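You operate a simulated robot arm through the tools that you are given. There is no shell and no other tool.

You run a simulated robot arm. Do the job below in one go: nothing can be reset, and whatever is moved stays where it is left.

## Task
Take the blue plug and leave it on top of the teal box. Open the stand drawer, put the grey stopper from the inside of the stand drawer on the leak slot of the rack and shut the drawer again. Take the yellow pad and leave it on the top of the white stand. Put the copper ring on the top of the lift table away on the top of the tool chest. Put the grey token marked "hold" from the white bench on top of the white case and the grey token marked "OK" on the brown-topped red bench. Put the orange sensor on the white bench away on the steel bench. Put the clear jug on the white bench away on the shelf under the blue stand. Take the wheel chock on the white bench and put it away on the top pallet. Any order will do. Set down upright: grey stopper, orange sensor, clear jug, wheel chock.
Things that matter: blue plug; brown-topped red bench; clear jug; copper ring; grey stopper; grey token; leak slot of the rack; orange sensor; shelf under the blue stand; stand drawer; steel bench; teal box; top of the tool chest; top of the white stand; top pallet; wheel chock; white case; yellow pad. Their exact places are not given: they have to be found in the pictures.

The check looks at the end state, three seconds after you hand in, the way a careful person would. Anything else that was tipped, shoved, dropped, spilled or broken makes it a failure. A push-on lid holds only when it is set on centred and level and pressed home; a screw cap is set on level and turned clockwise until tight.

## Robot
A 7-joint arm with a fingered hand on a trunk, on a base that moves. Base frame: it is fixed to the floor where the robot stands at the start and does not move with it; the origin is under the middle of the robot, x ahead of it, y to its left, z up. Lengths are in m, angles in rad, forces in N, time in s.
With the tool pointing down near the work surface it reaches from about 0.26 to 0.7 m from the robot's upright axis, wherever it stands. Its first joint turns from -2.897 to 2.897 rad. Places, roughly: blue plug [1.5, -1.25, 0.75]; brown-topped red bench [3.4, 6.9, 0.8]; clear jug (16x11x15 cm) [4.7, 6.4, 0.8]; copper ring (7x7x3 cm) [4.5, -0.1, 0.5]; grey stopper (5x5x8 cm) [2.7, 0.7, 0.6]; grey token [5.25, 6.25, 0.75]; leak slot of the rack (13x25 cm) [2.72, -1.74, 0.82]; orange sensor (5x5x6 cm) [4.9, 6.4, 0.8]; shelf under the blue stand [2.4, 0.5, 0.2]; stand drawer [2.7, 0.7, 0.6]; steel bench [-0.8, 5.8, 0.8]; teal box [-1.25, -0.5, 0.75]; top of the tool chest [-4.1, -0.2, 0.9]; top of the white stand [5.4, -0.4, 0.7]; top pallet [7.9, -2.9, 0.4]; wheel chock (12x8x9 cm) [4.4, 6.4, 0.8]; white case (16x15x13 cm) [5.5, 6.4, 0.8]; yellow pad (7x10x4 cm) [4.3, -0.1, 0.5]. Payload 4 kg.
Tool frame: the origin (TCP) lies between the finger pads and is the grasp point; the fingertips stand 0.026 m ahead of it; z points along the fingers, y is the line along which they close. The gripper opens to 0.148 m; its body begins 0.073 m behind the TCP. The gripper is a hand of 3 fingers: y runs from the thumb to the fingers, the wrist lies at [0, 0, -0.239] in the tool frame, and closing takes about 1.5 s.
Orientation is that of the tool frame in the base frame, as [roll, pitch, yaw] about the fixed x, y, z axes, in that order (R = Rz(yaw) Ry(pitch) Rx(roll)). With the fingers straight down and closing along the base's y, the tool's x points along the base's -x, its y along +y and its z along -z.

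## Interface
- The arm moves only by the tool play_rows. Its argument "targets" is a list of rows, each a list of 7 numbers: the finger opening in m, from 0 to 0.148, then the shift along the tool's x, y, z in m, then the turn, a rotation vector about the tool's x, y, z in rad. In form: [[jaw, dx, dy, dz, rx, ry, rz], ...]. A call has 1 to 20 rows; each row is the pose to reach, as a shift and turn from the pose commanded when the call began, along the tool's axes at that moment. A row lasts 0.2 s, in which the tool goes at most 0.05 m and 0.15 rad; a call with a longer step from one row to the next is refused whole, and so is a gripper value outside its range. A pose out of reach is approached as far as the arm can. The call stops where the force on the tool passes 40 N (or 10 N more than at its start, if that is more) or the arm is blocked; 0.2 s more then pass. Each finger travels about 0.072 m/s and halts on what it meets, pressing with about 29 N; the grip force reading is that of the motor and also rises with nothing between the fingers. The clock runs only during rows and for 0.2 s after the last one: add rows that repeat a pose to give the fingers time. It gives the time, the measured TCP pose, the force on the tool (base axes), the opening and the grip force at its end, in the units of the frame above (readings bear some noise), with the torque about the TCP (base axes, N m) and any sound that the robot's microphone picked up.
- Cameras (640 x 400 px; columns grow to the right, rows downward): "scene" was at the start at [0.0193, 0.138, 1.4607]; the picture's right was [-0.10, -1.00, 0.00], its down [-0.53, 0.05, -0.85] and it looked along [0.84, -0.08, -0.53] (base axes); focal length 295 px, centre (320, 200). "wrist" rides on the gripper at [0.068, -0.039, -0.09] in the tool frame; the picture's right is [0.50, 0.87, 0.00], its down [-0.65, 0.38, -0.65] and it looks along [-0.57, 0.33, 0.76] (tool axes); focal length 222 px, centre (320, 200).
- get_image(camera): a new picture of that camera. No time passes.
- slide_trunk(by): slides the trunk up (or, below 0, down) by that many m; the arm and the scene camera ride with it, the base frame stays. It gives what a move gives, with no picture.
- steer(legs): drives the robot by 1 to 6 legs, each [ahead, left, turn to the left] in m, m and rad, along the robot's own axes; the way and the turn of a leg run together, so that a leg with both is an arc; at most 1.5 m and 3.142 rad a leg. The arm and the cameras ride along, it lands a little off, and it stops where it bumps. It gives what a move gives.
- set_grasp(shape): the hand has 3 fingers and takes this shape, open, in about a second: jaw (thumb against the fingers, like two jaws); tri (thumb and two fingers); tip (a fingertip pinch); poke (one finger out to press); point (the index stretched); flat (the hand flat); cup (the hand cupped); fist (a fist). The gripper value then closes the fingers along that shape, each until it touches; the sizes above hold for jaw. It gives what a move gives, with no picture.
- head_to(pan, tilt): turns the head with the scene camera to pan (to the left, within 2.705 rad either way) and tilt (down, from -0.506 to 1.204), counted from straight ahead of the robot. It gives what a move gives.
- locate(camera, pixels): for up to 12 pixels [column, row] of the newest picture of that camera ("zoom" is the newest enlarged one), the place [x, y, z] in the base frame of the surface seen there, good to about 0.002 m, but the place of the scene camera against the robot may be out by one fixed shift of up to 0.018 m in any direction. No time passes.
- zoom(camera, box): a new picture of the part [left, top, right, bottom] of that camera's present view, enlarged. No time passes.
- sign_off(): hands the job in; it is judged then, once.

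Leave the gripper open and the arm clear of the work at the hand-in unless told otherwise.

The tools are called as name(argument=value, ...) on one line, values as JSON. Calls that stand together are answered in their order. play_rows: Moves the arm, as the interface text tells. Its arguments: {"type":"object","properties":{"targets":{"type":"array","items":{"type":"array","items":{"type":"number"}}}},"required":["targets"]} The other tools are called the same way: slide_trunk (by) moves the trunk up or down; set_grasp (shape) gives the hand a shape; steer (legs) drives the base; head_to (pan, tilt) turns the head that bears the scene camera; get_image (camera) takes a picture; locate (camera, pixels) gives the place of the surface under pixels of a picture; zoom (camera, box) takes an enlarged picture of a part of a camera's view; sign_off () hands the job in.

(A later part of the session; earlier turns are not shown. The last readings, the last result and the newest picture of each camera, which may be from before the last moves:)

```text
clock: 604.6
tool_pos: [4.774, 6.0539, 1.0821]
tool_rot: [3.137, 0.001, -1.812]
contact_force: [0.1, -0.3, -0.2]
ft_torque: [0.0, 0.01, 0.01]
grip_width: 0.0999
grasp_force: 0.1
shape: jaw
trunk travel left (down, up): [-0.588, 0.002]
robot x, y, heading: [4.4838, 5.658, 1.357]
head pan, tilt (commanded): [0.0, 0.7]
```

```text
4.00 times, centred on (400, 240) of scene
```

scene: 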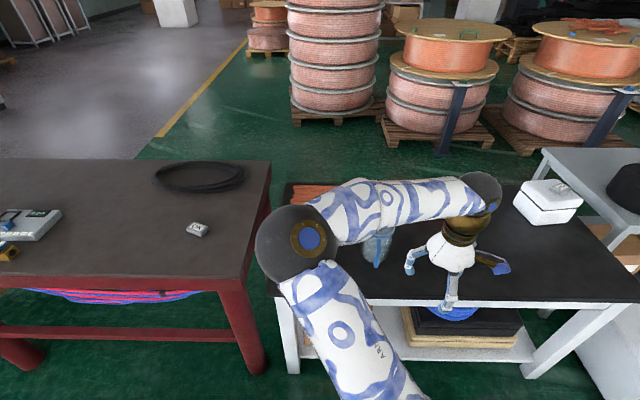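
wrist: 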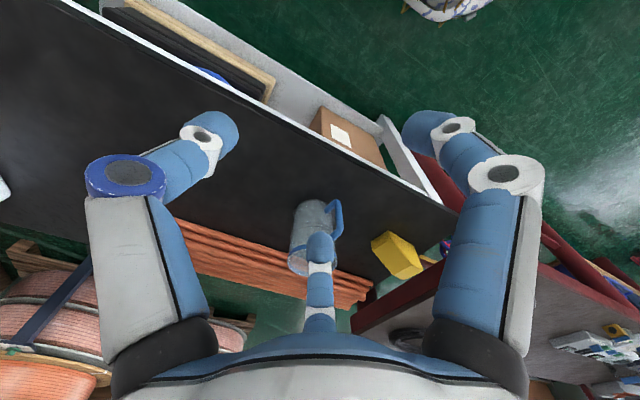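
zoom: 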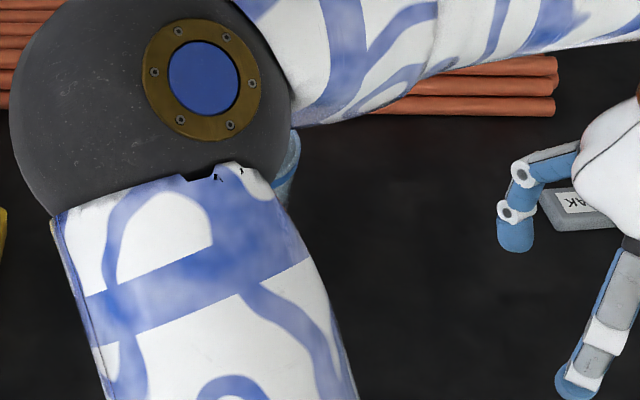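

The handle points almost straight toward me (−v). Getting a better view of the rim by shifting the hand.

play_rows(targets=[[0.1, -0.02, 0.035, 0, 0, 0, 0], [0.1, -0.04, 0.07, 0, 0, 0, 0], [0.1, -0.06, 0.105, 0, 0, 0, 0], [0.1, -0.09, 0.14, 0, 0, 0, 0]])

get_image(camera="wrist")

zoom(camera="wrist", box=[180, 80, 400, 260])

```text
clock: 605.6
tool_pos: [4.6583, 6.1732, 1.0825]
tool_rot: [3.139, 0.001, -1.814]
contact_force: [1.2, 0.4, 0.6]
ft_torque: [-0.05, -0.01, 0.03]
grip_width: 0.0996
grasp_force: 0.2
shape: jaw
trunk travel left (down, up): [-0.588, 0.002]
robot x, y, heading: [4.4851, 5.6576, 1.354]
head pan, tilt (commanded): [0.0, 0.7]
```

```text
taken
```

wrist: 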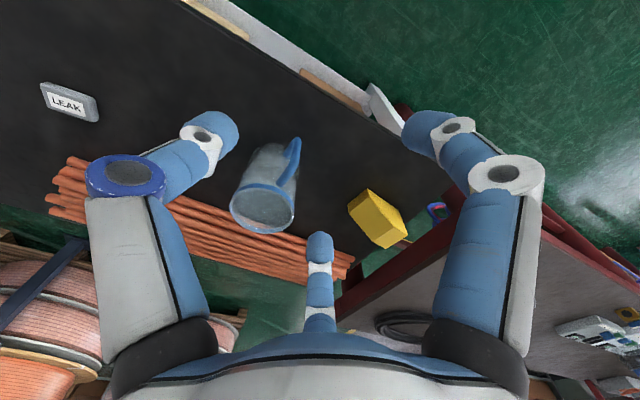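

```text
2.22 times, centred on (290, 170) of wrist
```

zoom: 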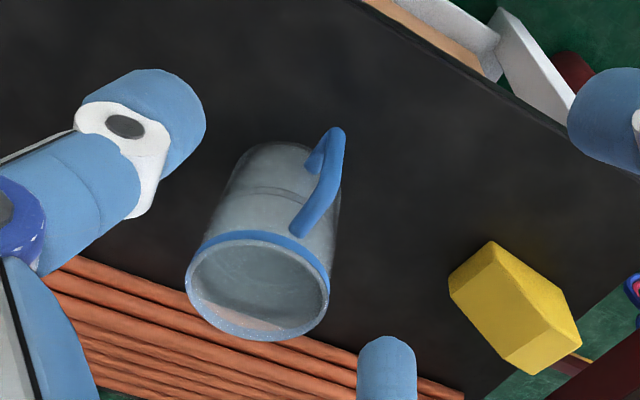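

Excellent view. Locating rim and handle points.

locate(camera="zoom", pixels=[[191, 285], [326, 285], [248, 240], [268, 336], [210, 250], [310, 255], [215, 322], [315, 315], [330, 150], [310, 215], [336, 132], [300, 235]])

```text
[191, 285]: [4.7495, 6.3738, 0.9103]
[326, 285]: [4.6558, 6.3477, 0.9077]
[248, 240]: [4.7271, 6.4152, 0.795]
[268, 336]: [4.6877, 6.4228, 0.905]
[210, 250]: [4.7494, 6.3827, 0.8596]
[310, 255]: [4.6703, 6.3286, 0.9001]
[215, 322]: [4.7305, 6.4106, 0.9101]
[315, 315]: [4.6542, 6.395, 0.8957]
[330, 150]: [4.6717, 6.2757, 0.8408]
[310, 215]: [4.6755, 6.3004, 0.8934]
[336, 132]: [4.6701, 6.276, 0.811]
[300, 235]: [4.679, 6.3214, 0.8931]
```

Jug centre ≈ (4.7005,6.372), rim z≈0.91, handle pointing toward me. I'll grip it from above with the handle in the gap between the two fingers: drive 0.17 m closer, turn the hand, and go above it.

steer(legs=[[0.17, 0, -0.02]])

get_image(camera="wrist")

zoom(camera="wrist", box=[180, 20, 400, 200])

```text
clock: 607.1
tool_pos: [4.7078, 6.3343, 1.0826]
tool_rot: [3.138, -0.001, -1.834]
contact_force: [-0.1, 0.3, -0.5]
ft_torque: [-0.02, -0.01, -0.01]
grip_width: 0.0997
grasp_force: 0.0
shape: jaw
trunk travel left (down, up): [-0.588, 0.002]
robot x, y, heading: [4.5252, 5.8237, 1.329]
head pan, tilt (commanded): [0.0, 0.7]
```

```text
taken
```

wrist: 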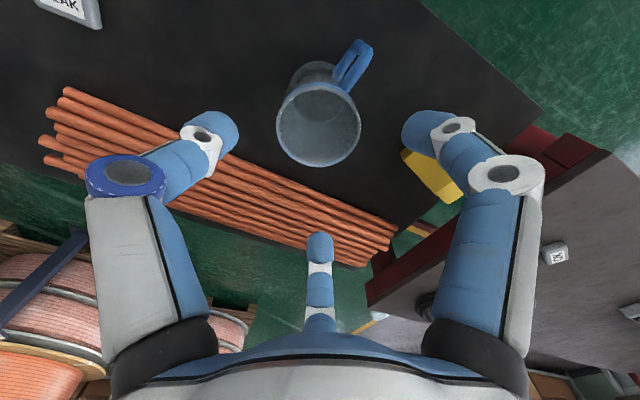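

```text
2.22 times, centred on (290, 110) of wrist
```

zoom: 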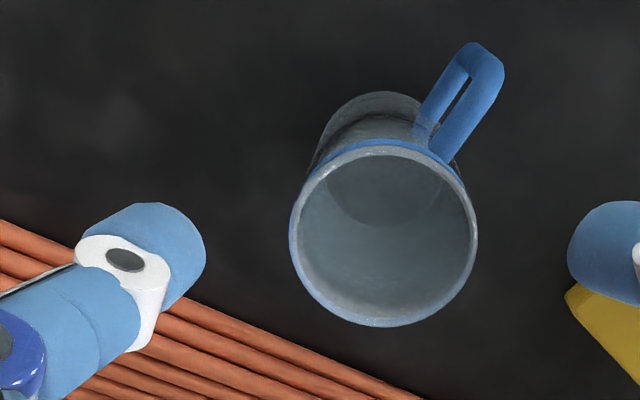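

Now almost above it. Locating the rim all around for a precise centre.

locate(camera="zoom", pixels=[[294, 235], [473, 235], [380, 146], [382, 322], [318, 170], [445, 170], [320, 300], [450, 292], [480, 60], [460, 120], [435, 140], [500, 75]])

```text
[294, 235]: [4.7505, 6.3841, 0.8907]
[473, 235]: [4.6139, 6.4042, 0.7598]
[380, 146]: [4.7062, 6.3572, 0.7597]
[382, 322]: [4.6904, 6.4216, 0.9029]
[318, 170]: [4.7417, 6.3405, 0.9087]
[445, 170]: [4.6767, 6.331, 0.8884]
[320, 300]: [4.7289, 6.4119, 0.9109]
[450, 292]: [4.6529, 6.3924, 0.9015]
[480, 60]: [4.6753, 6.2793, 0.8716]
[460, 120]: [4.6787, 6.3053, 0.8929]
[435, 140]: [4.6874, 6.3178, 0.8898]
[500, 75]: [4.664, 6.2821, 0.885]
```

Rim centre ≈ (4.701,6.373), radius 5 cm. Turning the hand −1.51 rad, opening fully, and centring over the jug.

play_rows(targets=[[0.11, -0.004, 0.002, 0, 0, 0, -0.14], [0.12, -0.008, 0.004, 0, 0, 0, -0.28], [0.13, -0.012, 0.006, 0, 0, 0, -0.42], [0.14, -0.016, 0.008, 0, 0, 0, -0.56], [0.148, -0.02, 0.01, 0, 0, 0, -0.7], [0.148, -0.024, 0.012, 0, 0, 0, -0.84], [0.148, -0.028, 0.014, 0, 0, 0, -0.98], [0.148, -0.032, 0.0165, 0, 0, 0, -1.12], [0.148, -0.0357, 0.0165, 0, 0, 0, -1.26], [0.148, -0.0357, 0.0165, 0, 0, 0, -1.4], [0.148, -0.0357, 0.0165, 0, 0, 0, -1.511], [0.148, -0.0357, 0.0165, 0.04, 0, 0, -1.511], [0.148, -0.0357, 0.0165, 0.08, 0, 0, -1.511], [0.148, -0.0357, 0.0165, 0.08, 0, 0, -1.511]])

get_image(camera="wrist")

get_image(camera="scene")

```text
clock: 610.1
tool_pos: [4.7015, 6.3749, 1.0025]
tool_rot: [-3.141, 0.005, -0.323]
contact_force: [-0.3, 1.1, -0.2]
ft_torque: [0.0, 0.02, 0.0]
grip_width: 0.1479
grasp_force: 0.1
shape: jaw
trunk travel left (down, up): [-0.588, 0.002]
robot x, y, heading: [4.5251, 5.8191, 1.327]
head pan, tilt (commanded): [0.0, 0.7]
```

```text
taken
```

wrist: 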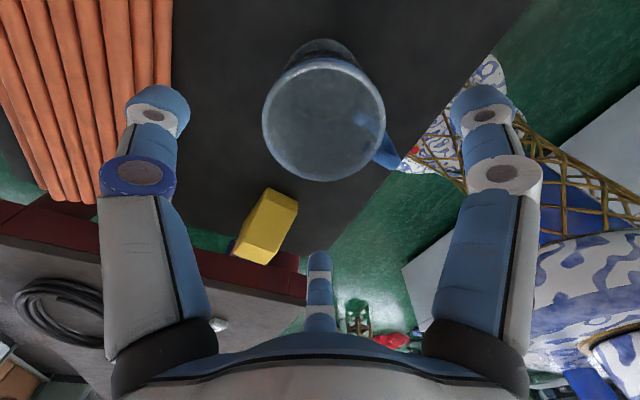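

```text
taken
```

scene: 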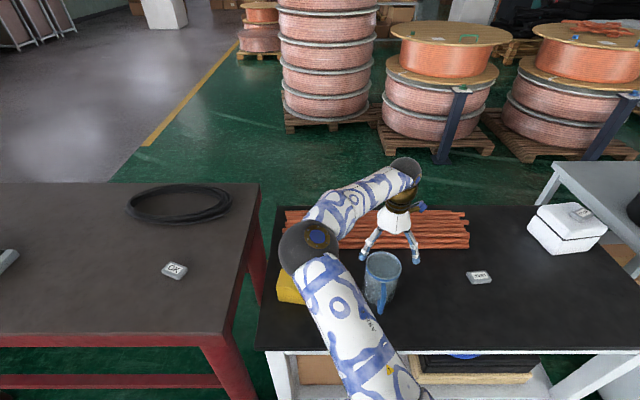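

The jug is centred. Verifying with rim points from here.

locate(camera="wrist", pixels=[[265, 125], [382, 125], [322, 179], [285, 80], [365, 80], [285, 165], [360, 165], [392, 155]])

```text
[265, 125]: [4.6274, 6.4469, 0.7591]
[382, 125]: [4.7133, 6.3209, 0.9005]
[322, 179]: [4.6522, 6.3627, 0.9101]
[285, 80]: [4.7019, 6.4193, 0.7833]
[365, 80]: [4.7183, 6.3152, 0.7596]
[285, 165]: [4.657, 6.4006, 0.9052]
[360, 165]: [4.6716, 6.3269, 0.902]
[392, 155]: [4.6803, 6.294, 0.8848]
```

Good. Descending around the jug to z≈0.85.

play_rows(targets=[[0.148, 0, 0.0035, 0.03, 0, 0, 0], [0.148, 0, 0.0035, 0.06, 0, 0, 0], [0.148, 0, 0.0035, 0.09, 0, 0, 0], [0.148, 0, 0.0035, 0.12, 0, 0, 0], [0.148, 0, 0.0035, 0.145, 0, 0, 0], [0.148, 0, 0.0035, 0.153, 0, 0, 0], [0.148, 0, 0.0035, 0.153, 0, 0, 0]])

get_image(camera="wrist")

get_image(camera="scene")

```text
clock: 611.4
tool_pos: [4.6999, 6.3745, 0.8629]
tool_rot: [-3.13, 0.001, -0.324]
contact_force: [-2.8, -4.6, 26.1]
ft_torque: [0.09, -0.18, -0.01]
grip_width: 0.1475
grasp_force: 0.0
shape: jaw
trunk travel left (down, up): [-0.588, 0.002]
robot x, y, heading: [4.5262, 5.8218, 1.328]
head pan, tilt (commanded): [0.0, 0.7]
stopped in row 6: the force on the tool passed its limit at 45 N (the readings are from after the stop); the commanded pose is now the measured one
```

```text
taken
```

wrist: 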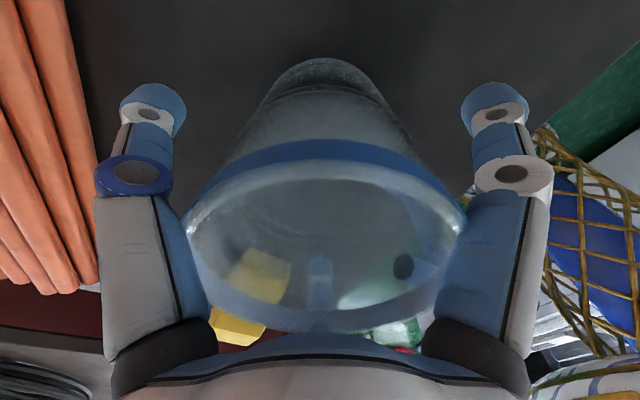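

```text
taken
```

scene: 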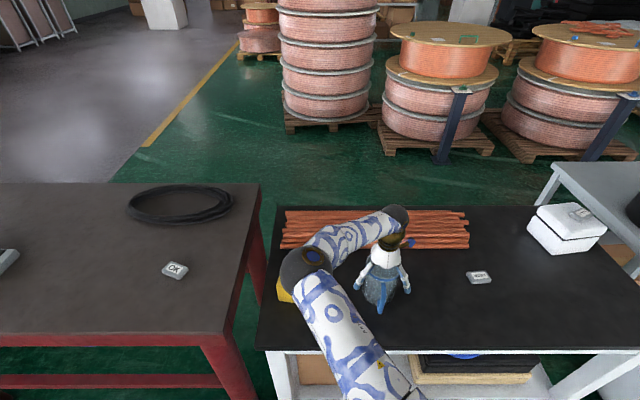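

The palm met the rim at TCP z≈0.863 (stop at 45 N). Backing off 5 mm upward, then closing around the upper body.

play_rows(targets=[[0.148, 0, 0, -0.003, 0, 0, 0], [0.148, 0, 0, -0.006, 0, 0, 0], [0.148, 0, 0, -0.006, 0, 0, 0]])

get_image(camera="wrist")

```text
clock: 612.2
tool_pos: [4.7009, 6.3739, 0.8654]
tool_rot: [-3.132, 0.001, -0.322]
contact_force: [0.6, -1.0, -0.5]
ft_torque: [-0.03, -0.02, 0.0]
grip_width: 0.1475
grasp_force: 0.1
shape: jaw
trunk travel left (down, up): [-0.588, 0.002]
robot x, y, heading: [4.5201, 5.8235, 1.331]
head pan, tilt (commanded): [0.0, 0.7]
```

```text
taken
```

wrist: 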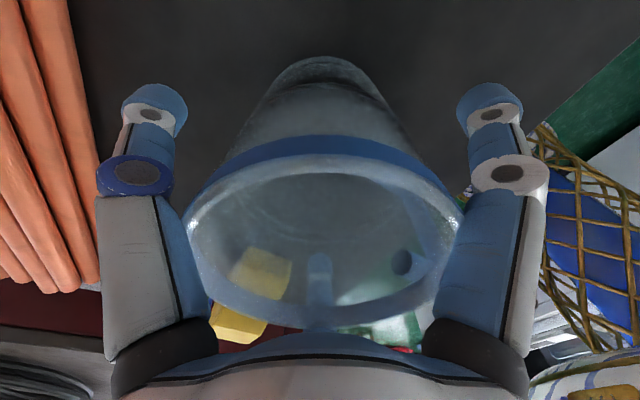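

Free of contact. Closing slowly around the jug.

play_rows(targets=[[0.14, 0, 0, 0, -0.0095, 0, 0], [0.13, 0, 0, 0, -0.0095, 0, 0], [0.12, 0, 0, 0, -0.0095, 0, 0], [0.11, 0, 0, 0, -0.0095, 0, 0], [0.1, 0, 0, 0, -0.0095, 0, 0], [0.09, 0, 0, 0, -0.0095, 0, 0], [0.08, 0, 0, 0, -0.0095, 0, 0], [0.07, 0, 0, 0, -0.0095, 0, 0], [0.06, 0, 0, 0, -0.0095, 0, 0], [0.06, 0, 0, 0, -0.0095, 0, 0]])

get_image(camera="wrist")

zoom(camera="scene", box=[320, 200, 460, 330])

```text
clock: 614.4
tool_pos: [4.6997, 6.3745, 0.8652]
tool_rot: [3.14, 0.003, -0.323]
contact_force: [-1.5, 0.7, 1.3]
ft_torque: [0.14, 0.05, 0.04]
grip_width: 0.0952
grasp_force: 29.2
shape: jaw
trunk travel left (down, up): [-0.588, 0.002]
robot x, y, heading: [4.5224, 5.8213, 1.329]
head pan, tilt (commanded): [0.0, 0.7]
```

```text
taken
```

wrist: 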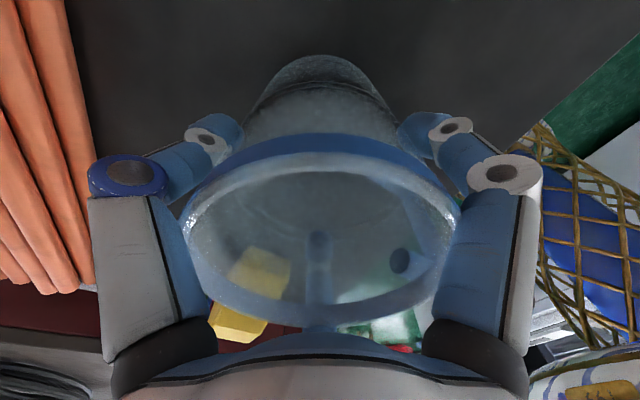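

```text
3.08 times, centred on (390, 265) of scene
```

zoom: 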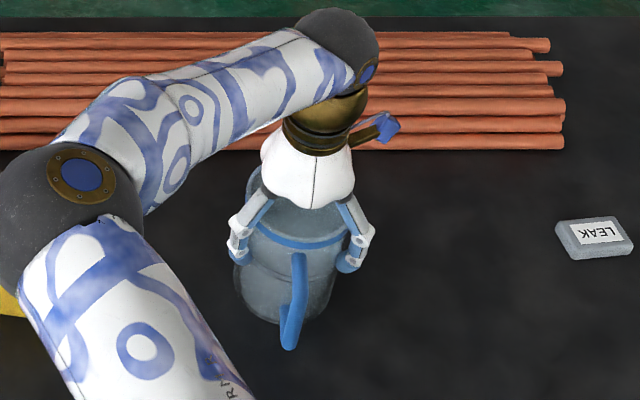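

The jug is held by all three fingers with its handle facing me in the gap. Lifting 5 cm and checking.

play_rows(targets=[[0.06, 0, 0, -0.01, 0, 0, 0], [0.06, 0, 0, -0.025, 0, 0, 0], [0.06, 0, 0, -0.05, 0, 0, 0], [0.06, 0, 0, -0.05, 0, 0, 0]])

get_image(camera="wrist")

zoom(camera="scene", box=[320, 200, 460, 330])

```text
clock: 615.4
tool_pos: [4.6997, 6.3756, 0.9158]
tool_rot: [3.139, 0.002, -0.322]
contact_force: [-0.1, -0.4, -3.6]
ft_torque: [0.03, -0.01, -0.01]
grip_width: 0.0952
grasp_force: 28.8
shape: jaw
trunk travel left (down, up): [-0.588, 0.002]
robot x, y, heading: [4.5242, 5.8213, 1.324]
head pan, tilt (commanded): [0.0, 0.7]
```

```text
taken
```

wrist: 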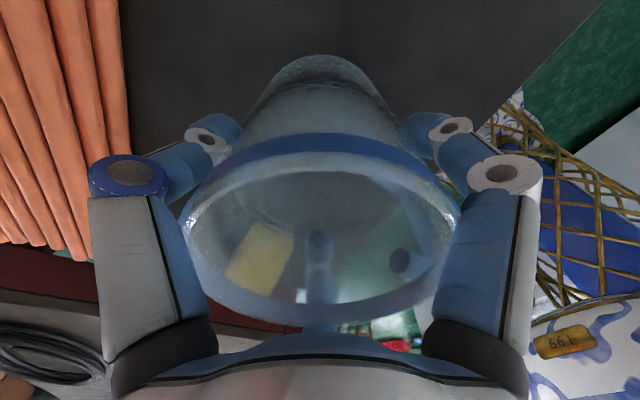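

```text
3.08 times, centred on (390, 265) of scene
```

zoom: 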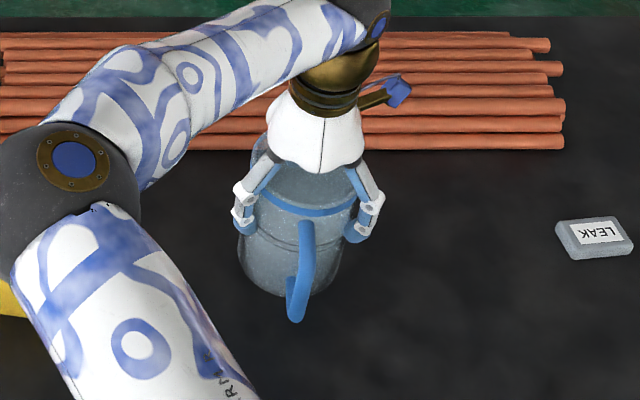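

Jug lifted cleanly. Raising further and retracting.

play_rows(targets=[[0.06, 0, 0, -0.04, 0, 0, 0], [0.06, 0, 0, -0.08, 0, 0, 0], [0.06, 0, 0, -0.12, 0, 0, 0], [0.06, 0, 0.02, -0.155, 0, 0, 0], [0.06, 0, 0.05, -0.17, 0, 0, 0], [0.06, 0, 0.08, -0.18, 0, 0, 0], [0.06, 0, 0.11, -0.18, 0, 0, 0], [0.06, 0, 0.14, -0.18, 0, 0, 0]])

steer(legs=[[-0.2, 0, 0]])

get_image(camera="scene")

```text
clock: 617.2
tool_pos: [4.6564, 6.2416, 1.0965]
tool_rot: [3.14, 0.002, -0.322]
contact_force: [-0.6, 0.1, -3.8]
ft_torque: [0.06, 0.01, 0.0]
grip_width: 0.0948
grasp_force: 28.8
shape: jaw
trunk travel left (down, up): [-0.588, 0.002]
robot x, y, heading: [4.5222, 5.8233, 1.329]
head pan, tilt (commanded): [0.0, 0.7]
```

```text
clock: 618.8
tool_pos: [4.6092, 6.0505, 1.0963]
tool_rot: [3.14, 0.002, -0.327]
contact_force: [0.7, -0.7, -3.4]
ft_torque: [0.04, 0.05, 0.01]
grip_width: 0.0951
grasp_force: 29.3
shape: jaw
trunk travel left (down, up): [-0.588, 0.002]
robot x, y, heading: [4.4752, 5.6292, 1.326]
head pan, tilt (commanded): [0.0, 0.7]
```

```text
taken
```

scene: 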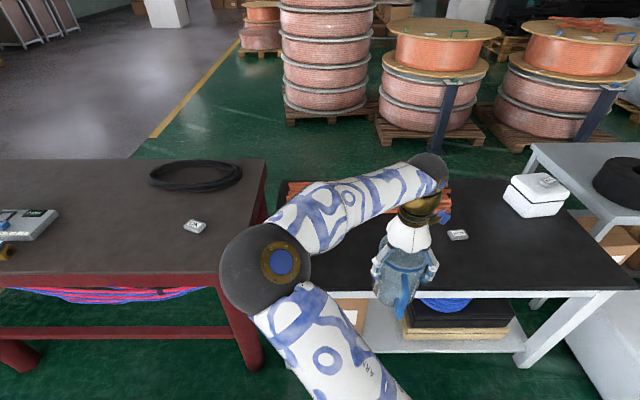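

Testing the placement orientation here in free space: rotating the hand +1.51 to default, then +1.57 beyond.

play_rows(targets=[[0.06, 0, 0, 0, 0, 0, 0.14], [0.06, 0, 0, 0, 0, 0, 0.28], [0.06, 0, 0, 0, 0, 0, 0.42], [0.06, 0, 0, 0, 0, 0, 0.56], [0.06, 0, 0, 0, 0, 0, 0.7], [0.06, 0, 0, 0, 0, 0, 0.84], [0.06, 0, 0, 0, 0, 0, 0.98], [0.06, 0, 0, 0, 0, 0, 1.12], [0.06, 0, 0, 0, 0, 0, 1.26], [0.06, 0, 0, 0, 0, 0, 1.4], [0.06, 0, 0, 0, 0, 0, 1.511]])

play_rows(targets=[[0.06, 0, 0, 0, 0, 0, 0.14], [0.06, 0, 0, 0, 0, 0, 0.28], [0.06, 0, 0, 0, 0, 0, 0.42], [0.06, 0, 0, 0, 0, 0, 0.56], [0.06, 0, 0, 0, 0, 0, 0.7], [0.06, 0, 0, 0, 0, 0, 0.84], [0.06, 0, 0, 0, 0, 0, 0.98], [0.06, 0, 0, 0, 0, 0, 1.12], [0.06, 0, 0, 0, 0, 0, 1.26], [0.06, 0, 0, 0, 0, 0, 1.4], [0.06, 0, 0, 0, 0, 0, 1.54], [0.06, 0, 0, 0, 0, 0, 1.6]])

get_image(camera="scene")

```text
clock: 621.2
tool_pos: [4.6089, 6.0502, 1.0968]
tool_rot: [3.14, -0.001, -1.837]
contact_force: [-0.8, 0.0, -2.1]
ft_torque: [0.0, -0.05, -0.01]
grip_width: 0.0949
grasp_force: 29.4
shape: jaw
trunk travel left (down, up): [-0.588, 0.002]
robot x, y, heading: [4.4752, 5.6301, 1.328]
head pan, tilt (commanded): [0.0, 0.7]
```

```text
clock: 623.8
tool_pos: [4.6088, 6.0493, 1.0966]
tool_rot: [-3.141, -0.002, 2.845]
contact_force: [0.1, 0.2, -3.4]
ft_torque: [-0.04, 0.02, 0.0]
grip_width: 0.0951
grasp_force: 28.8
shape: jaw
trunk travel left (down, up): [-0.588, 0.002]
robot x, y, heading: [4.4757, 5.6313, 1.322]
head pan, tilt (commanded): [0.0, 0.7]
```

```text
taken
```

scene: 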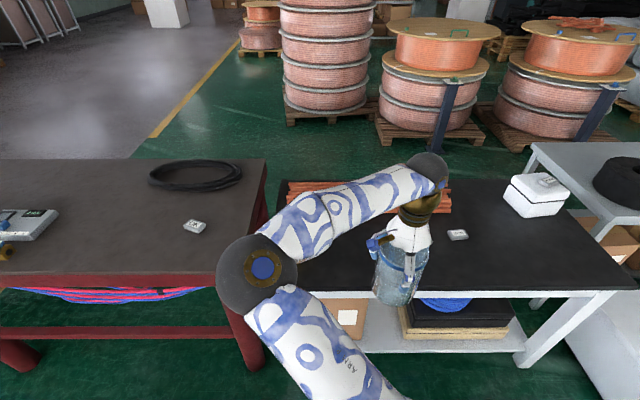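

The placement orientation is reachable and the handle now points away from me. Now driving to the blue stand: back out of the corridor east, south, then west along v≈3.38.

steer(legs=[[0, -1.5, 0.009], [-1.1, 0, 0], [-1.1, 0, 0], [-0.93, 0.9, 0], [0, 0, 1.571]])

get_image(camera="wrist")

```text
clock: 651.7
tool_pos: [3.9442, 2.4917, 1.0969]
tool_rot: [-3.141, -0.003, -1.806]
contact_force: [0.3, 0.0, -3.3]
ft_torque: [-0.01, -0.07, -0.02]
grip_width: 0.095
grasp_force: 28.7
shape: jaw
trunk travel left (down, up): [-0.588, 0.002]
robot x, y, heading: [4.3734, 2.3798, 2.955]
head pan, tilt (commanded): [0.0, 0.7]
```

```text
taken
```

wrist: 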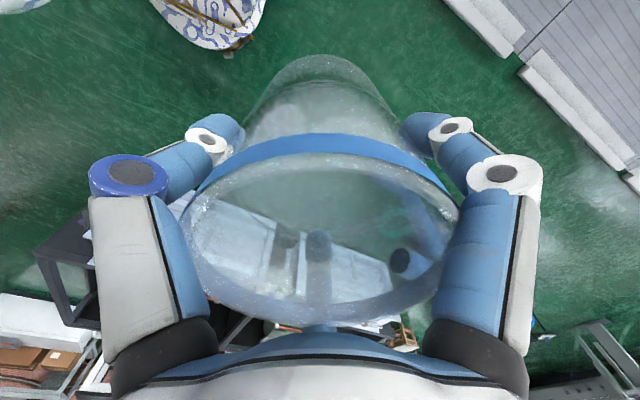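

Pose good: u=3.68, v=3.35. Straighten and drive west, then around the kerb's west end and the desk to the aisle.

steer(legs=[[0, 0, -0.053], [1.36, 0, 0], [1.36, 0, 0], [1.36, 0, 0]])

head_to(pan=0.9, tilt=0.5)

get_image(camera="scene")

```text
clock: 671.7
tool_pos: [-0.034, 3.418, 1.0969]
tool_rot: [-3.14, -0.001, -1.818]
contact_force: [-0.7, 0.5, -3.7]
ft_torque: [0.0, -0.03, 0.01]
grip_width: 0.095
grasp_force: 29.3
shape: jaw
trunk travel left (down, up): [-0.588, 0.002]
robot x, y, heading: [0.392, 3.3035, 2.942]
head pan, tilt (commanded): [0.0, 0.7]
```

```text
clock: 672.9
tool_pos: [-0.0334, 3.4173, 1.0978]
tool_rot: [-3.14, -0.002, -1.816]
contact_force: [0.2, -0.4, -2.5]
ft_torque: [0.0, -0.02, 0.02]
grip_width: 0.0948
grasp_force: 28.4
shape: jaw
trunk travel left (down, up): [-0.588, 0.002]
robot x, y, heading: [0.388, 3.3038, 2.944]
head pan, tilt (commanded): [0.901, 0.499]
```

```text
taken
```

scene: 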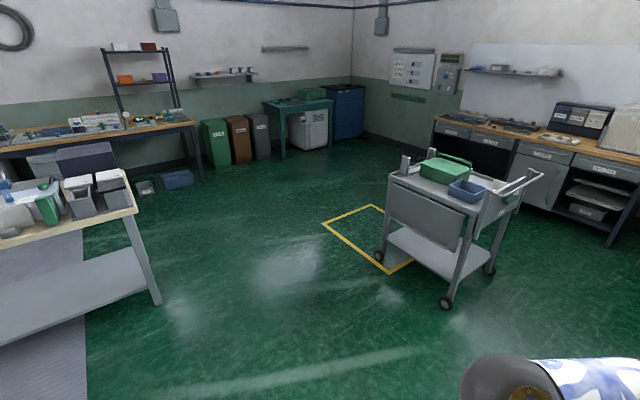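

Clear floor between the desk and the trolley. Continuing south past the desk to the aisle, then east (backing) along it.

steer(legs=[[0, 0, -0.041], [0.5, 1.3, 0], [0, 1.45, 0], [0, 0.57, 0], [-1.3, 0, 0], [-1.3, 0, 0]])

head_to(pan=-1.5, tilt=0.7)

get_image(camera="scene")

```text
clock: 702.1
tool_pos: [1.2662, -0.2445, 1.0975]
tool_rot: [-3.14, -0.003, -1.823]
contact_force: [0.0, -0.6, -2.8]
ft_torque: [-0.02, -0.03, 0.02]
grip_width: 0.0949
grasp_force: 28.5
shape: jaw
trunk travel left (down, up): [-0.588, 0.002]
robot x, y, heading: [1.6919, -0.3606, 2.936]
head pan, tilt (commanded): [0.901, 0.499]
```

```text
clock: 704.3
tool_pos: [1.2664, -0.2457, 1.0968]
tool_rot: [-3.139, -0.001, -1.825]
contact_force: [0.7, 0.1, -3.7]
ft_torque: [-0.01, -0.03, -0.02]
grip_width: 0.0952
grasp_force: 29.0
shape: jaw
trunk travel left (down, up): [-0.588, 0.002]
robot x, y, heading: [1.6928, -0.3598, 2.936]
head pan, tilt (commanded): [-1.499, 0.7]
```

```text
taken
```

scene: 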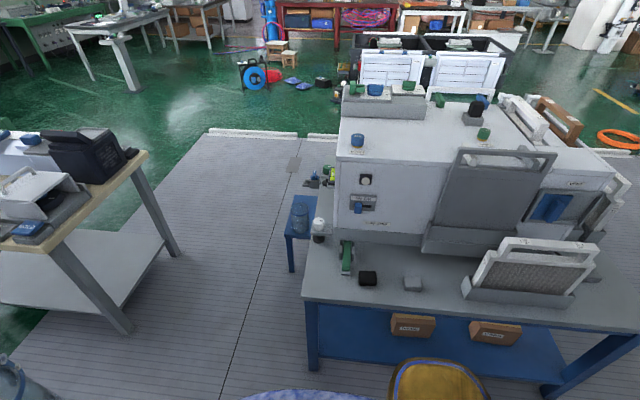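

At u≈1.73, v≈0.05, facing west; stand on my right. Locating the shelf, left leg, cartons and table edge.

zoom(camera="scene", box=[290, 240, 640, 400])

locate(camera="scene", pixels=[[312, 330], [306, 297], [392, 325], [350, 340], [350, 365], [345, 385], [435, 328], [412, 320], [470, 332], [560, 385], [640, 305], [330, 330]])

```text
1.83 times, centred on (465, 320) of scene
```

zoom: 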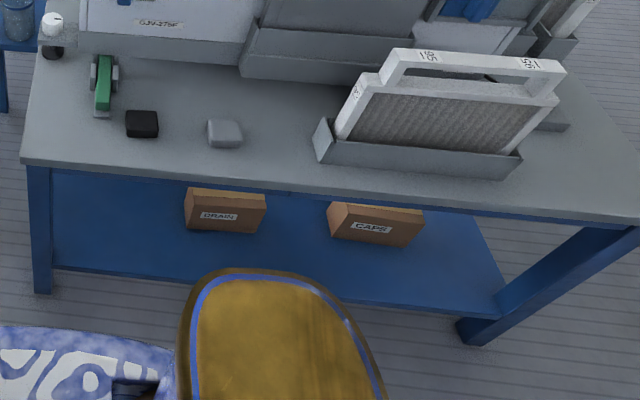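

```text
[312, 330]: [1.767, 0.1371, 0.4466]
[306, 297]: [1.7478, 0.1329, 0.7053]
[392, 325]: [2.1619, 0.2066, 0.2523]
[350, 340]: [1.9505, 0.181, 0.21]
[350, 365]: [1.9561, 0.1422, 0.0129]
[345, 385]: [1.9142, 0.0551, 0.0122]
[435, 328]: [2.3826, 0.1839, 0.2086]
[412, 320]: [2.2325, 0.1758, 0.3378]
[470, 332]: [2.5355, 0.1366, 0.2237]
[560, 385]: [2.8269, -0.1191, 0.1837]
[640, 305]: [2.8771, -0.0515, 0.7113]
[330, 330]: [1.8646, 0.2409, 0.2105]
```

Free stretch of shelf between the left leg (u≈1.72) and the DRAIN carton (u≈2.05): target u=1.885, v≈0.69, shelf z≈0.2. I'll turn to face the stand, back off, shift right, and lower the trunk fully.

steer(legs=[[0, 0, -1.605], [-0.32, -0.13, 0]])

slide_trunk(by=-0.55)

head_to(pan=0.0, tilt=0.5)

get_image(camera="scene")

get_image(camera="wrist")

```text
clock: 710.5
tool_pos: [1.8719, -0.2877, 1.0969]
tool_rot: [3.141, -0.002, 2.848]
contact_force: [0.4, -0.7, -4.1]
ft_torque: [-0.03, -0.01, 0.03]
grip_width: 0.0948
grasp_force: 28.6
shape: jaw
trunk travel left (down, up): [-0.588, 0.002]
robot x, y, heading: [1.7429, -0.7075, 1.326]
head pan, tilt (commanded): [-1.499, 0.7]
```

```text
refused: -0.55 is not a number from -0.4 to 0.4
```

```text
clock: 712.1
tool_pos: [1.8731, -0.2877, 1.0976]
tool_rot: [-3.138, -0.002, 2.848]
contact_force: [-0.1, -0.5, -3.4]
ft_torque: [-0.05, -0.02, 0.01]
grip_width: 0.0949
grasp_force: 28.9
shape: jaw
trunk travel left (down, up): [-0.588, 0.002]
robot x, y, heading: [1.7397, -0.7087, 1.325]
head pan, tilt (commanded): [0.0, 0.499]
```

```text
taken
```

scene: 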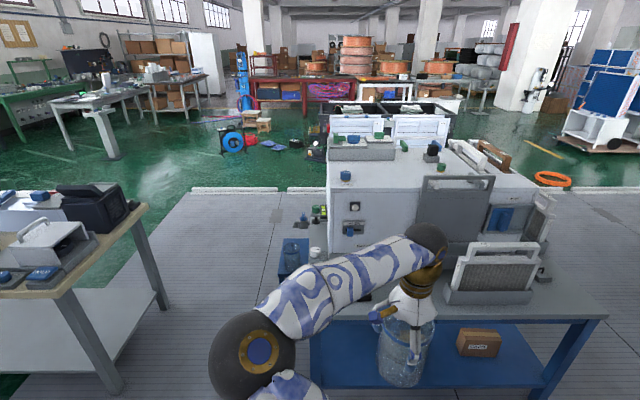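

```text
taken
```

wrist: 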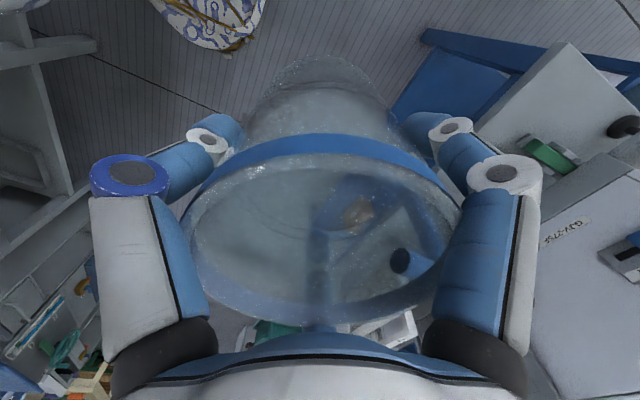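

Aligned: TCP at u=1.887. Lowering the trunk in two steps.

slide_trunk(by=-0.4)

slide_trunk(by=-0.17)

get_image(camera="scene")

get_image(camera="wrist")

```text
clock: 716.0
tool_pos: [1.8715, -0.288, 0.6958]
tool_rot: [-3.139, -0.001, 2.848]
contact_force: [0.3, -0.1, -2.7]
ft_torque: [-0.05, -0.01, -0.04]
grip_width: 0.0949
grasp_force: 29.0
shape: jaw
trunk travel left (down, up): [-0.188, 0.402]
robot x, y, heading: [1.7389, -0.7099, 1.324]
head pan, tilt (commanded): [0.0, 0.499]
```

```text
clock: 717.9
tool_pos: [1.8737, -0.2877, 0.5268]
tool_rot: [-3.14, -0.001, 2.848]
contact_force: [-0.9, 0.8, -2.5]
ft_torque: [-0.04, 0.0, 0.05]
grip_width: 0.0946
grasp_force: 28.9
shape: jaw
trunk travel left (down, up): [-0.018, 0.572]
robot x, y, heading: [1.7378, -0.7084, 1.325]
head pan, tilt (commanded): [0.0, 0.499]
```

```text
taken
```

scene: 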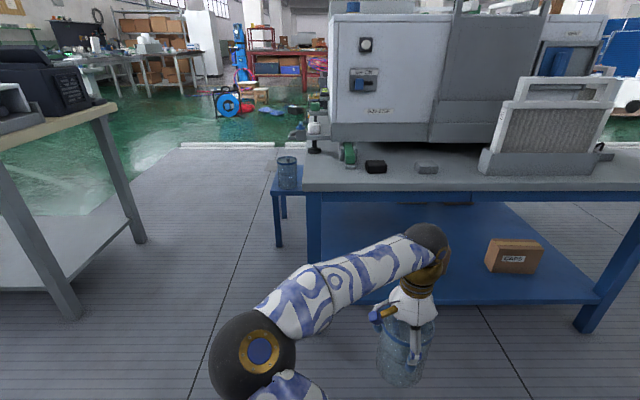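

```text
taken
```

wrist: 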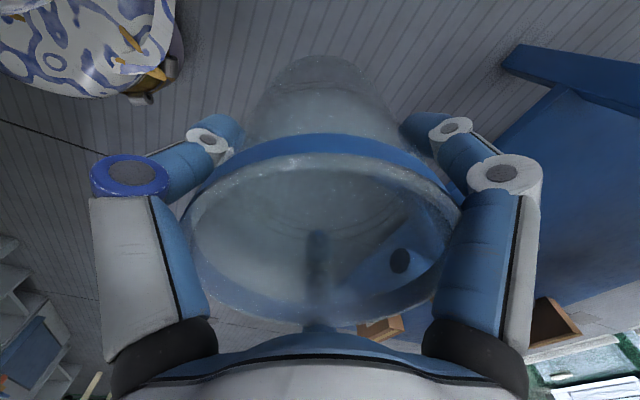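

Now I see the stand's front at lower height. Measuring the underside (apron) height and shelf edge.

zoom(camera="scene", box=[290, 160, 640, 330])

locate(camera="scene", pixels=[[360, 186], [360, 193], [360, 199], [360, 205], [360, 215], [480, 190], [480, 200], [360, 290], [345, 290], [470, 295], [470, 302], [315, 230]])

```text
1.83 times, centred on (465, 245) of scene
```

zoom: 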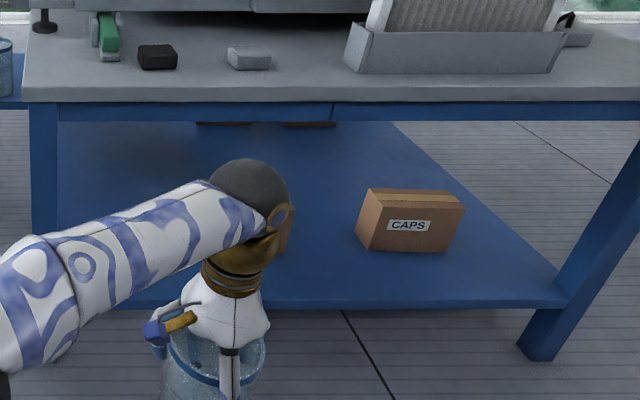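

```text
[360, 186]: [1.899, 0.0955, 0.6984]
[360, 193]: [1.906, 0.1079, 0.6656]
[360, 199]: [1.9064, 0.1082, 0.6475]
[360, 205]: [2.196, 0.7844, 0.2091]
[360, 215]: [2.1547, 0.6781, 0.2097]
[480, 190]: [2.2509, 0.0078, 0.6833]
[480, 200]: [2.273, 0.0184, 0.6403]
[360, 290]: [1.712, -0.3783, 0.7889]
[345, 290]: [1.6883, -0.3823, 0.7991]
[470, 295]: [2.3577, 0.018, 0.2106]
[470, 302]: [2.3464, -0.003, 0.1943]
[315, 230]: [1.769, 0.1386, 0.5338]
```

Apron bottom z≈0.632, shelf edge v≈0.557. I'll back up 4 cm, stretch the arm to ~0.70 m outside the stand, then lower so the jug's base is ~2.5 cm above shelf level.

steer(legs=[[-0.045, 0.0, 0.0]])

play_rows(targets=[[0.06, 0.002, 0.043, 0, 0, 0, 0], [0.06, 0.004, 0.086, 0, 0, 0, 0], [0.06, 0.006, 0.129, 0, 0, 0, 0], [0.06, 0.008, 0.172, 0.0, 0, 0, 0], [0.06, 0.01, 0.21, 0.03, 0, 0, 0], [0.06, 0.012, 0.235, 0.07, 0, 0, 0], [0.06, 0.0137, 0.25, 0.115, 0, 0, 0], [0.06, 0.0137, 0.258, 0.16, 0, 0, 0], [0.06, 0.0137, 0.258, 0.19, 0, 0, 0], [0.06, 0.0137, 0.258, 0.19, 0, 0, 0]])

get_image(camera="scene")

get_image(camera="wrist")

```text
clock: 718.8
tool_pos: [1.86, -0.3314, 0.5272]
tool_rot: [-3.138, -0.002, 2.85]
contact_force: [-0.7, -0.5, -3.3]
ft_torque: [-0.07, 0.02, 0.0]
grip_width: 0.0945
grasp_force: 29.0
shape: jaw
trunk travel left (down, up): [-0.018, 0.572]
robot x, y, heading: [1.7274, -0.7517, 1.33]
head pan, tilt (commanded): [0.0, 0.499]
```

```text
clock: 721.0
tool_pos: [1.9224, -0.0805, 0.3357]
tool_rot: [3.141, -0.001, 2.848]
contact_force: [0.1, -1.0, -3.3]
ft_torque: [-0.04, 0.03, 0.02]
grip_width: 0.0947
grasp_force: 28.9
shape: jaw
trunk travel left (down, up): [-0.018, 0.572]
robot x, y, heading: [1.7257, -0.7554, 1.325]
head pan, tilt (commanded): [0.0, 0.499]
```

```text
taken
```

scene: 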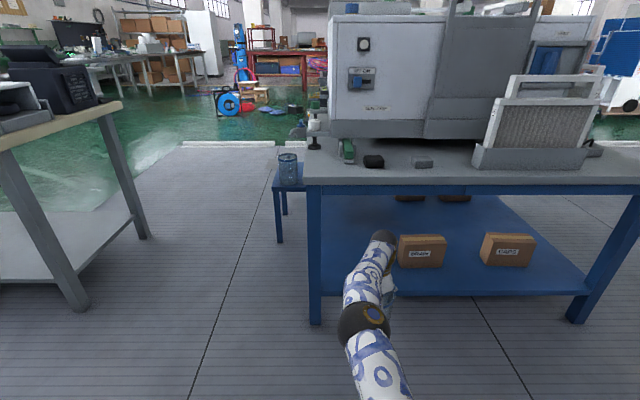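

```text
taken
```

wrist: 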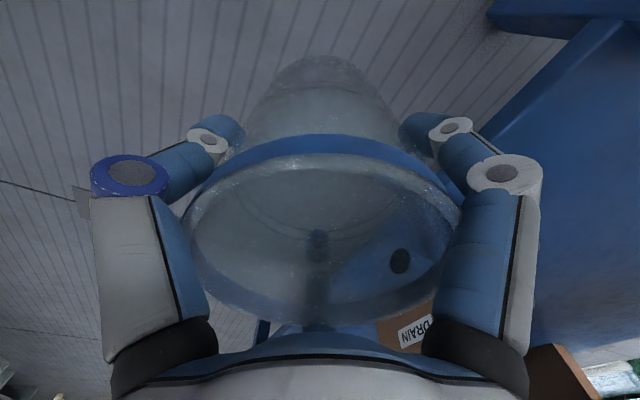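

The arm is stretched outside the stand. Checking heights of wrist and elbow.

locate(camera="scene", pixels=[[383, 234], [378, 250], [370, 275], [360, 305], [362, 325], [390, 240], [400, 262], [398, 240]])

zoom(camera="scene", box=[300, 180, 480, 340])

```text
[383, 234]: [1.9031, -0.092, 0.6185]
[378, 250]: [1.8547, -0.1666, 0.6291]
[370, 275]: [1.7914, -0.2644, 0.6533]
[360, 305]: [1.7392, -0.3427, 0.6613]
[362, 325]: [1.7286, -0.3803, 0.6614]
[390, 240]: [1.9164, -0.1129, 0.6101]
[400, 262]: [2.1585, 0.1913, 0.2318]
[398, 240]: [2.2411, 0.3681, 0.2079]
```

```text
2.50 times, centred on (390, 260) of scene
```

zoom: 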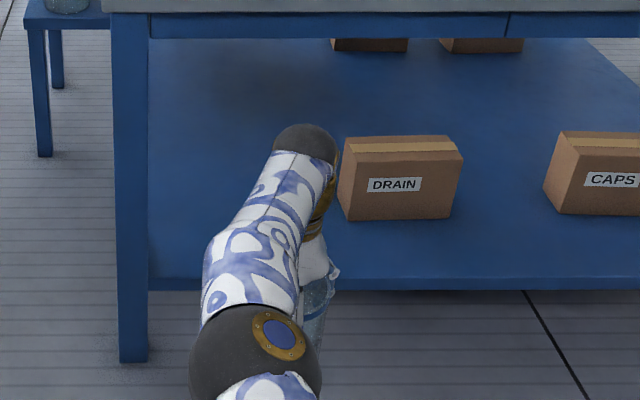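

Wrist top is 0.274 above the TCP, so there's clearance under the apron. Lowering 1.5 cm more, then driving forward 0.26 m to insert the jug.

play_rows(targets=[[0.06, 0, 0, 0.008, 0, 0, 0], [0.06, 0, 0, 0.015, 0, 0, 0], [0.06, 0, 0, 0.015, 0, 0, 0]])

steer(legs=[[0.13, 0.0, 0.0]])

get_image(camera="scene")

zoom(camera="scene", box=[300, 180, 480, 340])

```text
clock: 721.8
tool_pos: [1.9223, -0.0811, 0.322]
tool_rot: [-3.138, -0.001, 2.848]
contact_force: [0.3, -0.5, -3.1]
ft_torque: [-0.08, 0.0, 0.0]
grip_width: 0.0949
grasp_force: 29.3
shape: jaw
trunk travel left (down, up): [-0.018, 0.572]
robot x, y, heading: [1.7237, -0.7525, 1.329]
head pan, tilt (commanded): [0.0, 0.499]
```

```text
clock: 723.1
tool_pos: [1.9524, 0.048, 0.3219]
tool_rot: [-3.141, -0.002, 2.85]
contact_force: [0.5, -0.5, -3.0]
ft_torque: [-0.02, 0.01, 0.01]
grip_width: 0.0946
grasp_force: 29.5
shape: jaw
trunk travel left (down, up): [-0.018, 0.572]
robot x, y, heading: [1.7591, -0.623, 1.327]
head pan, tilt (commanded): [0.0, 0.499]
```

```text
taken
```

scene: 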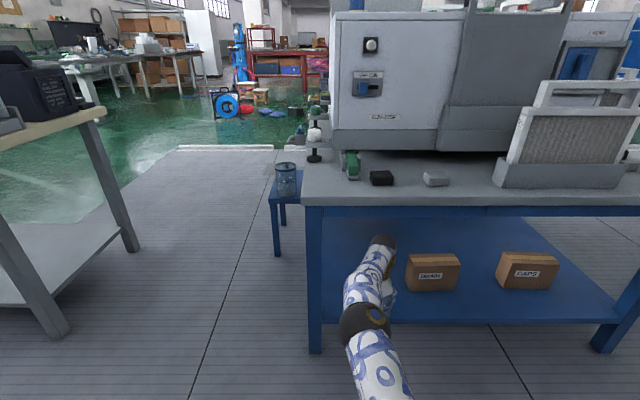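

```text
2.50 times, centred on (390, 260) of scene
```

zoom: 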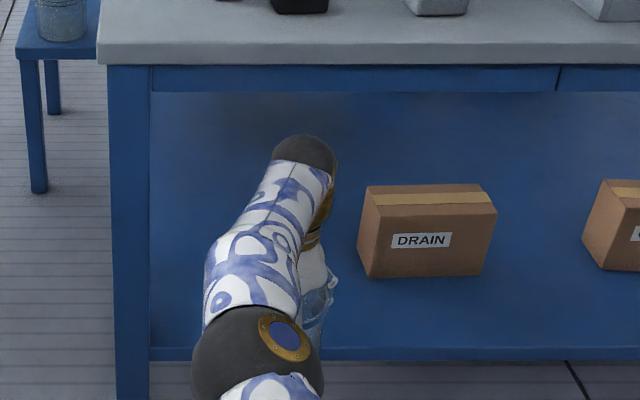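

No contact. Continuing 0.135 m forward.

steer(legs=[[0.135, 0.0, 0.0]])

get_image(camera="wrist")

get_image(camera="scene")

zoom(camera="scene", box=[300, 180, 480, 340])

```text
clock: 724.4
tool_pos: [1.9839, 0.1776, 0.3217]
tool_rot: [-3.139, -0.001, 2.853]
contact_force: [0.7, 0.6, -2.4]
ft_torque: [-0.04, 0.01, 0.02]
grip_width: 0.0946
grasp_force: 28.9
shape: jaw
trunk travel left (down, up): [-0.018, 0.572]
robot x, y, heading: [1.7889, -0.496, 1.333]
head pan, tilt (commanded): [0.0, 0.499]
```

```text
taken
```

wrist: 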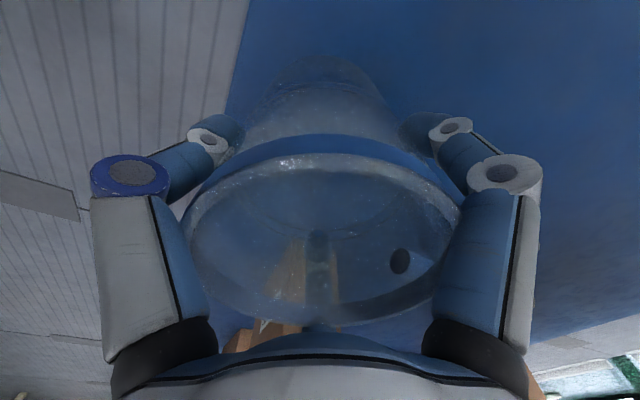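

```text
taken
```

scene: 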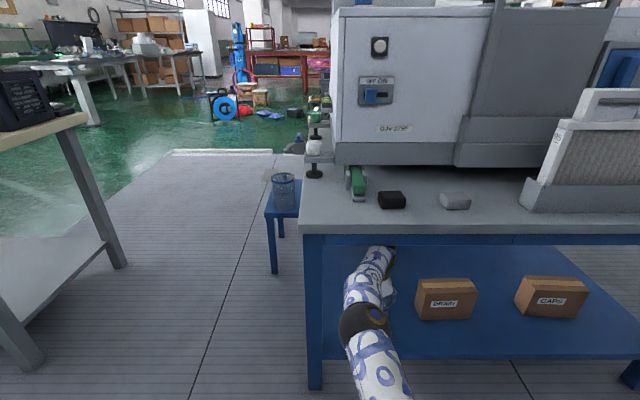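

```text
2.50 times, centred on (390, 260) of scene
```

zoom: 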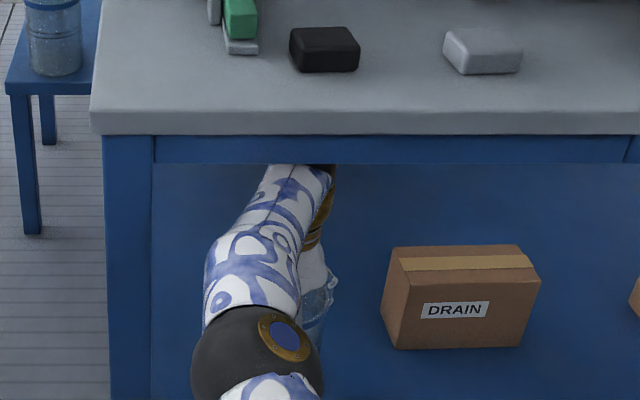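

Jug is under the stand with no contact. Checking the shelf edge position relative to the jug base in the wrist view.

locate(camera="wrist", pixels=[[250, 40], [240, 70], [225, 60], [232, 95], [450, 60], [560, 200], [210, 90], [400, 30]])

```text
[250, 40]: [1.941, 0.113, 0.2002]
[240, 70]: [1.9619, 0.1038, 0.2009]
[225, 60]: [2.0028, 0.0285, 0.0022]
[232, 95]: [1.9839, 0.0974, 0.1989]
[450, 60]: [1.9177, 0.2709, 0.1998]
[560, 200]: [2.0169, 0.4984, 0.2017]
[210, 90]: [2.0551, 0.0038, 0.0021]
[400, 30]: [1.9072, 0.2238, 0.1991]
```

Shelf z=0.200, edge at v≈0.565; jug base front at 0.595: fully on the shelf. Lowering.

play_rows(targets=[[0.06, 0, 0, 0.006, 0, 0, 0], [0.06, 0, 0, 0.011, 0, 0, 0], [0.06, 0, 0, 0.011, 0, 0, 0]])

```text
clock: 725.2
tool_pos: [1.9832, 0.1791, 0.3108]
tool_rot: [-3.14, -0.002, 2.853]
contact_force: [-1.3, 0.1, -3.2]
ft_torque: [-0.04, -0.02, 0.02]
grip_width: 0.0947
grasp_force: 29.1
shape: jaw
trunk travel left (down, up): [-0.018, 0.572]
robot x, y, heading: [1.7933, -0.4941, 1.329]
head pan, tilt (commanded): [0.0, 0.499]
```

play_rows(targets=[[0.06, 0, 0, 0.0015, 0, 0, 0], [0.06, 0, 0, 0.003, 0, 0, 0], [0.06, 0, 0, 0.003, 0, 0, 0]])

```text
clock: 726.0
tool_pos: [1.9847, 0.1785, 0.3072]
tool_rot: [-3.14, -0.002, 2.851]
contact_force: [0.5, 0.1, -3.4]
ft_torque: [-0.02, -0.01, 0.02]
grip_width: 0.095
grasp_force: 29.1
shape: jaw
trunk travel left (down, up): [-0.018, 0.572]
robot x, y, heading: [1.79, -0.4949, 1.331]
head pan, tilt (commanded): [0.0, 0.499]
```

play_rows(targets=[[0.06, 0, 0, 0.001, 0, 0, 0], [0.06, 0, 0, 0.002, 0, 0, 0], [0.06, 0, 0, 0.002, 0, 0, 0]])

```text
clock: 726.8
tool_pos: [1.9852, 0.179, 0.306]
tool_rot: [-3.142, -0.003, 2.851]
contact_force: [-0.3, 0.8, -1.7]
ft_torque: [-0.04, -0.08, 0.0]
grip_width: 0.0947
grasp_force: 28.9
shape: jaw
trunk travel left (down, up): [-0.018, 0.572]
robot x, y, heading: [1.7927, -0.4942, 1.331]
head pan, tilt (commanded): [0.0, 0.499]
```

play_rows(targets=[[0.06, 0, 0, 0.001, 0, 0, 0], [0.06, 0, 0, 0.0015, 0, 0, 0], [0.06, 0, 0, 0.0015, 0, 0, 0]])

```text
clock: 727.6
tool_pos: [1.9833, 0.1782, 0.3052]
tool_rot: [3.141, -0.003, 2.851]
contact_force: [-0.5, 0.9, 2.5]
ft_torque: [-0.11, -0.25, 0.0]
grip_width: 0.0946
grasp_force: 29.0
shape: jaw
trunk travel left (down, up): [-0.018, 0.572]
robot x, y, heading: [1.7917, -0.4905, 1.33]
head pan, tilt (commanded): [0.0, 0.499]
```

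The jug's weight is on the shelf. Opening slowly, rising 4 mm and aligning the finger gap with my backing direction.

play_rows(targets=[[0.098, 0, 0, 0, 0, 0, 0], [0.105, 0, 0, 0, 0, 0, 0], [0.115, 0, 0, 0, 0, 0, 0], [0.125, 0, 0, 0, 0, 0, 0], [0.135, 0, 0, 0, 0, 0, 0], [0.148, 0, 0, 0, 0, 0, 0], [0.148, 0, 0, 0, 0, 0, 0], [0.148, 0, 0, -0.003, 0, 0, -0.025], [0.148, 0, 0, -0.005, 0, 0, -0.05], [0.148, 0, 0, -0.005, 0, 0, -0.05]])

get_image(camera="wrist")

```text
clock: 729.8
tool_pos: [1.9831, 0.1788, 0.3111]
tool_rot: [-3.14, -0.001, 2.901]
contact_force: [-0.3, 0.2, -0.5]
ft_torque: [-0.01, 0.0, 0.01]
grip_width: 0.1481
grasp_force: 0.1
shape: jaw
trunk travel left (down, up): [-0.018, 0.572]
robot x, y, heading: [1.794, -0.4914, 1.335]
head pan, tilt (commanded): [0.0, 0.499]
```

```text
taken
```

wrist: 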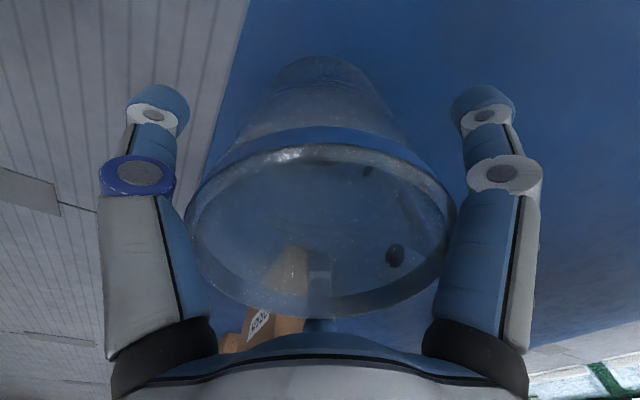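

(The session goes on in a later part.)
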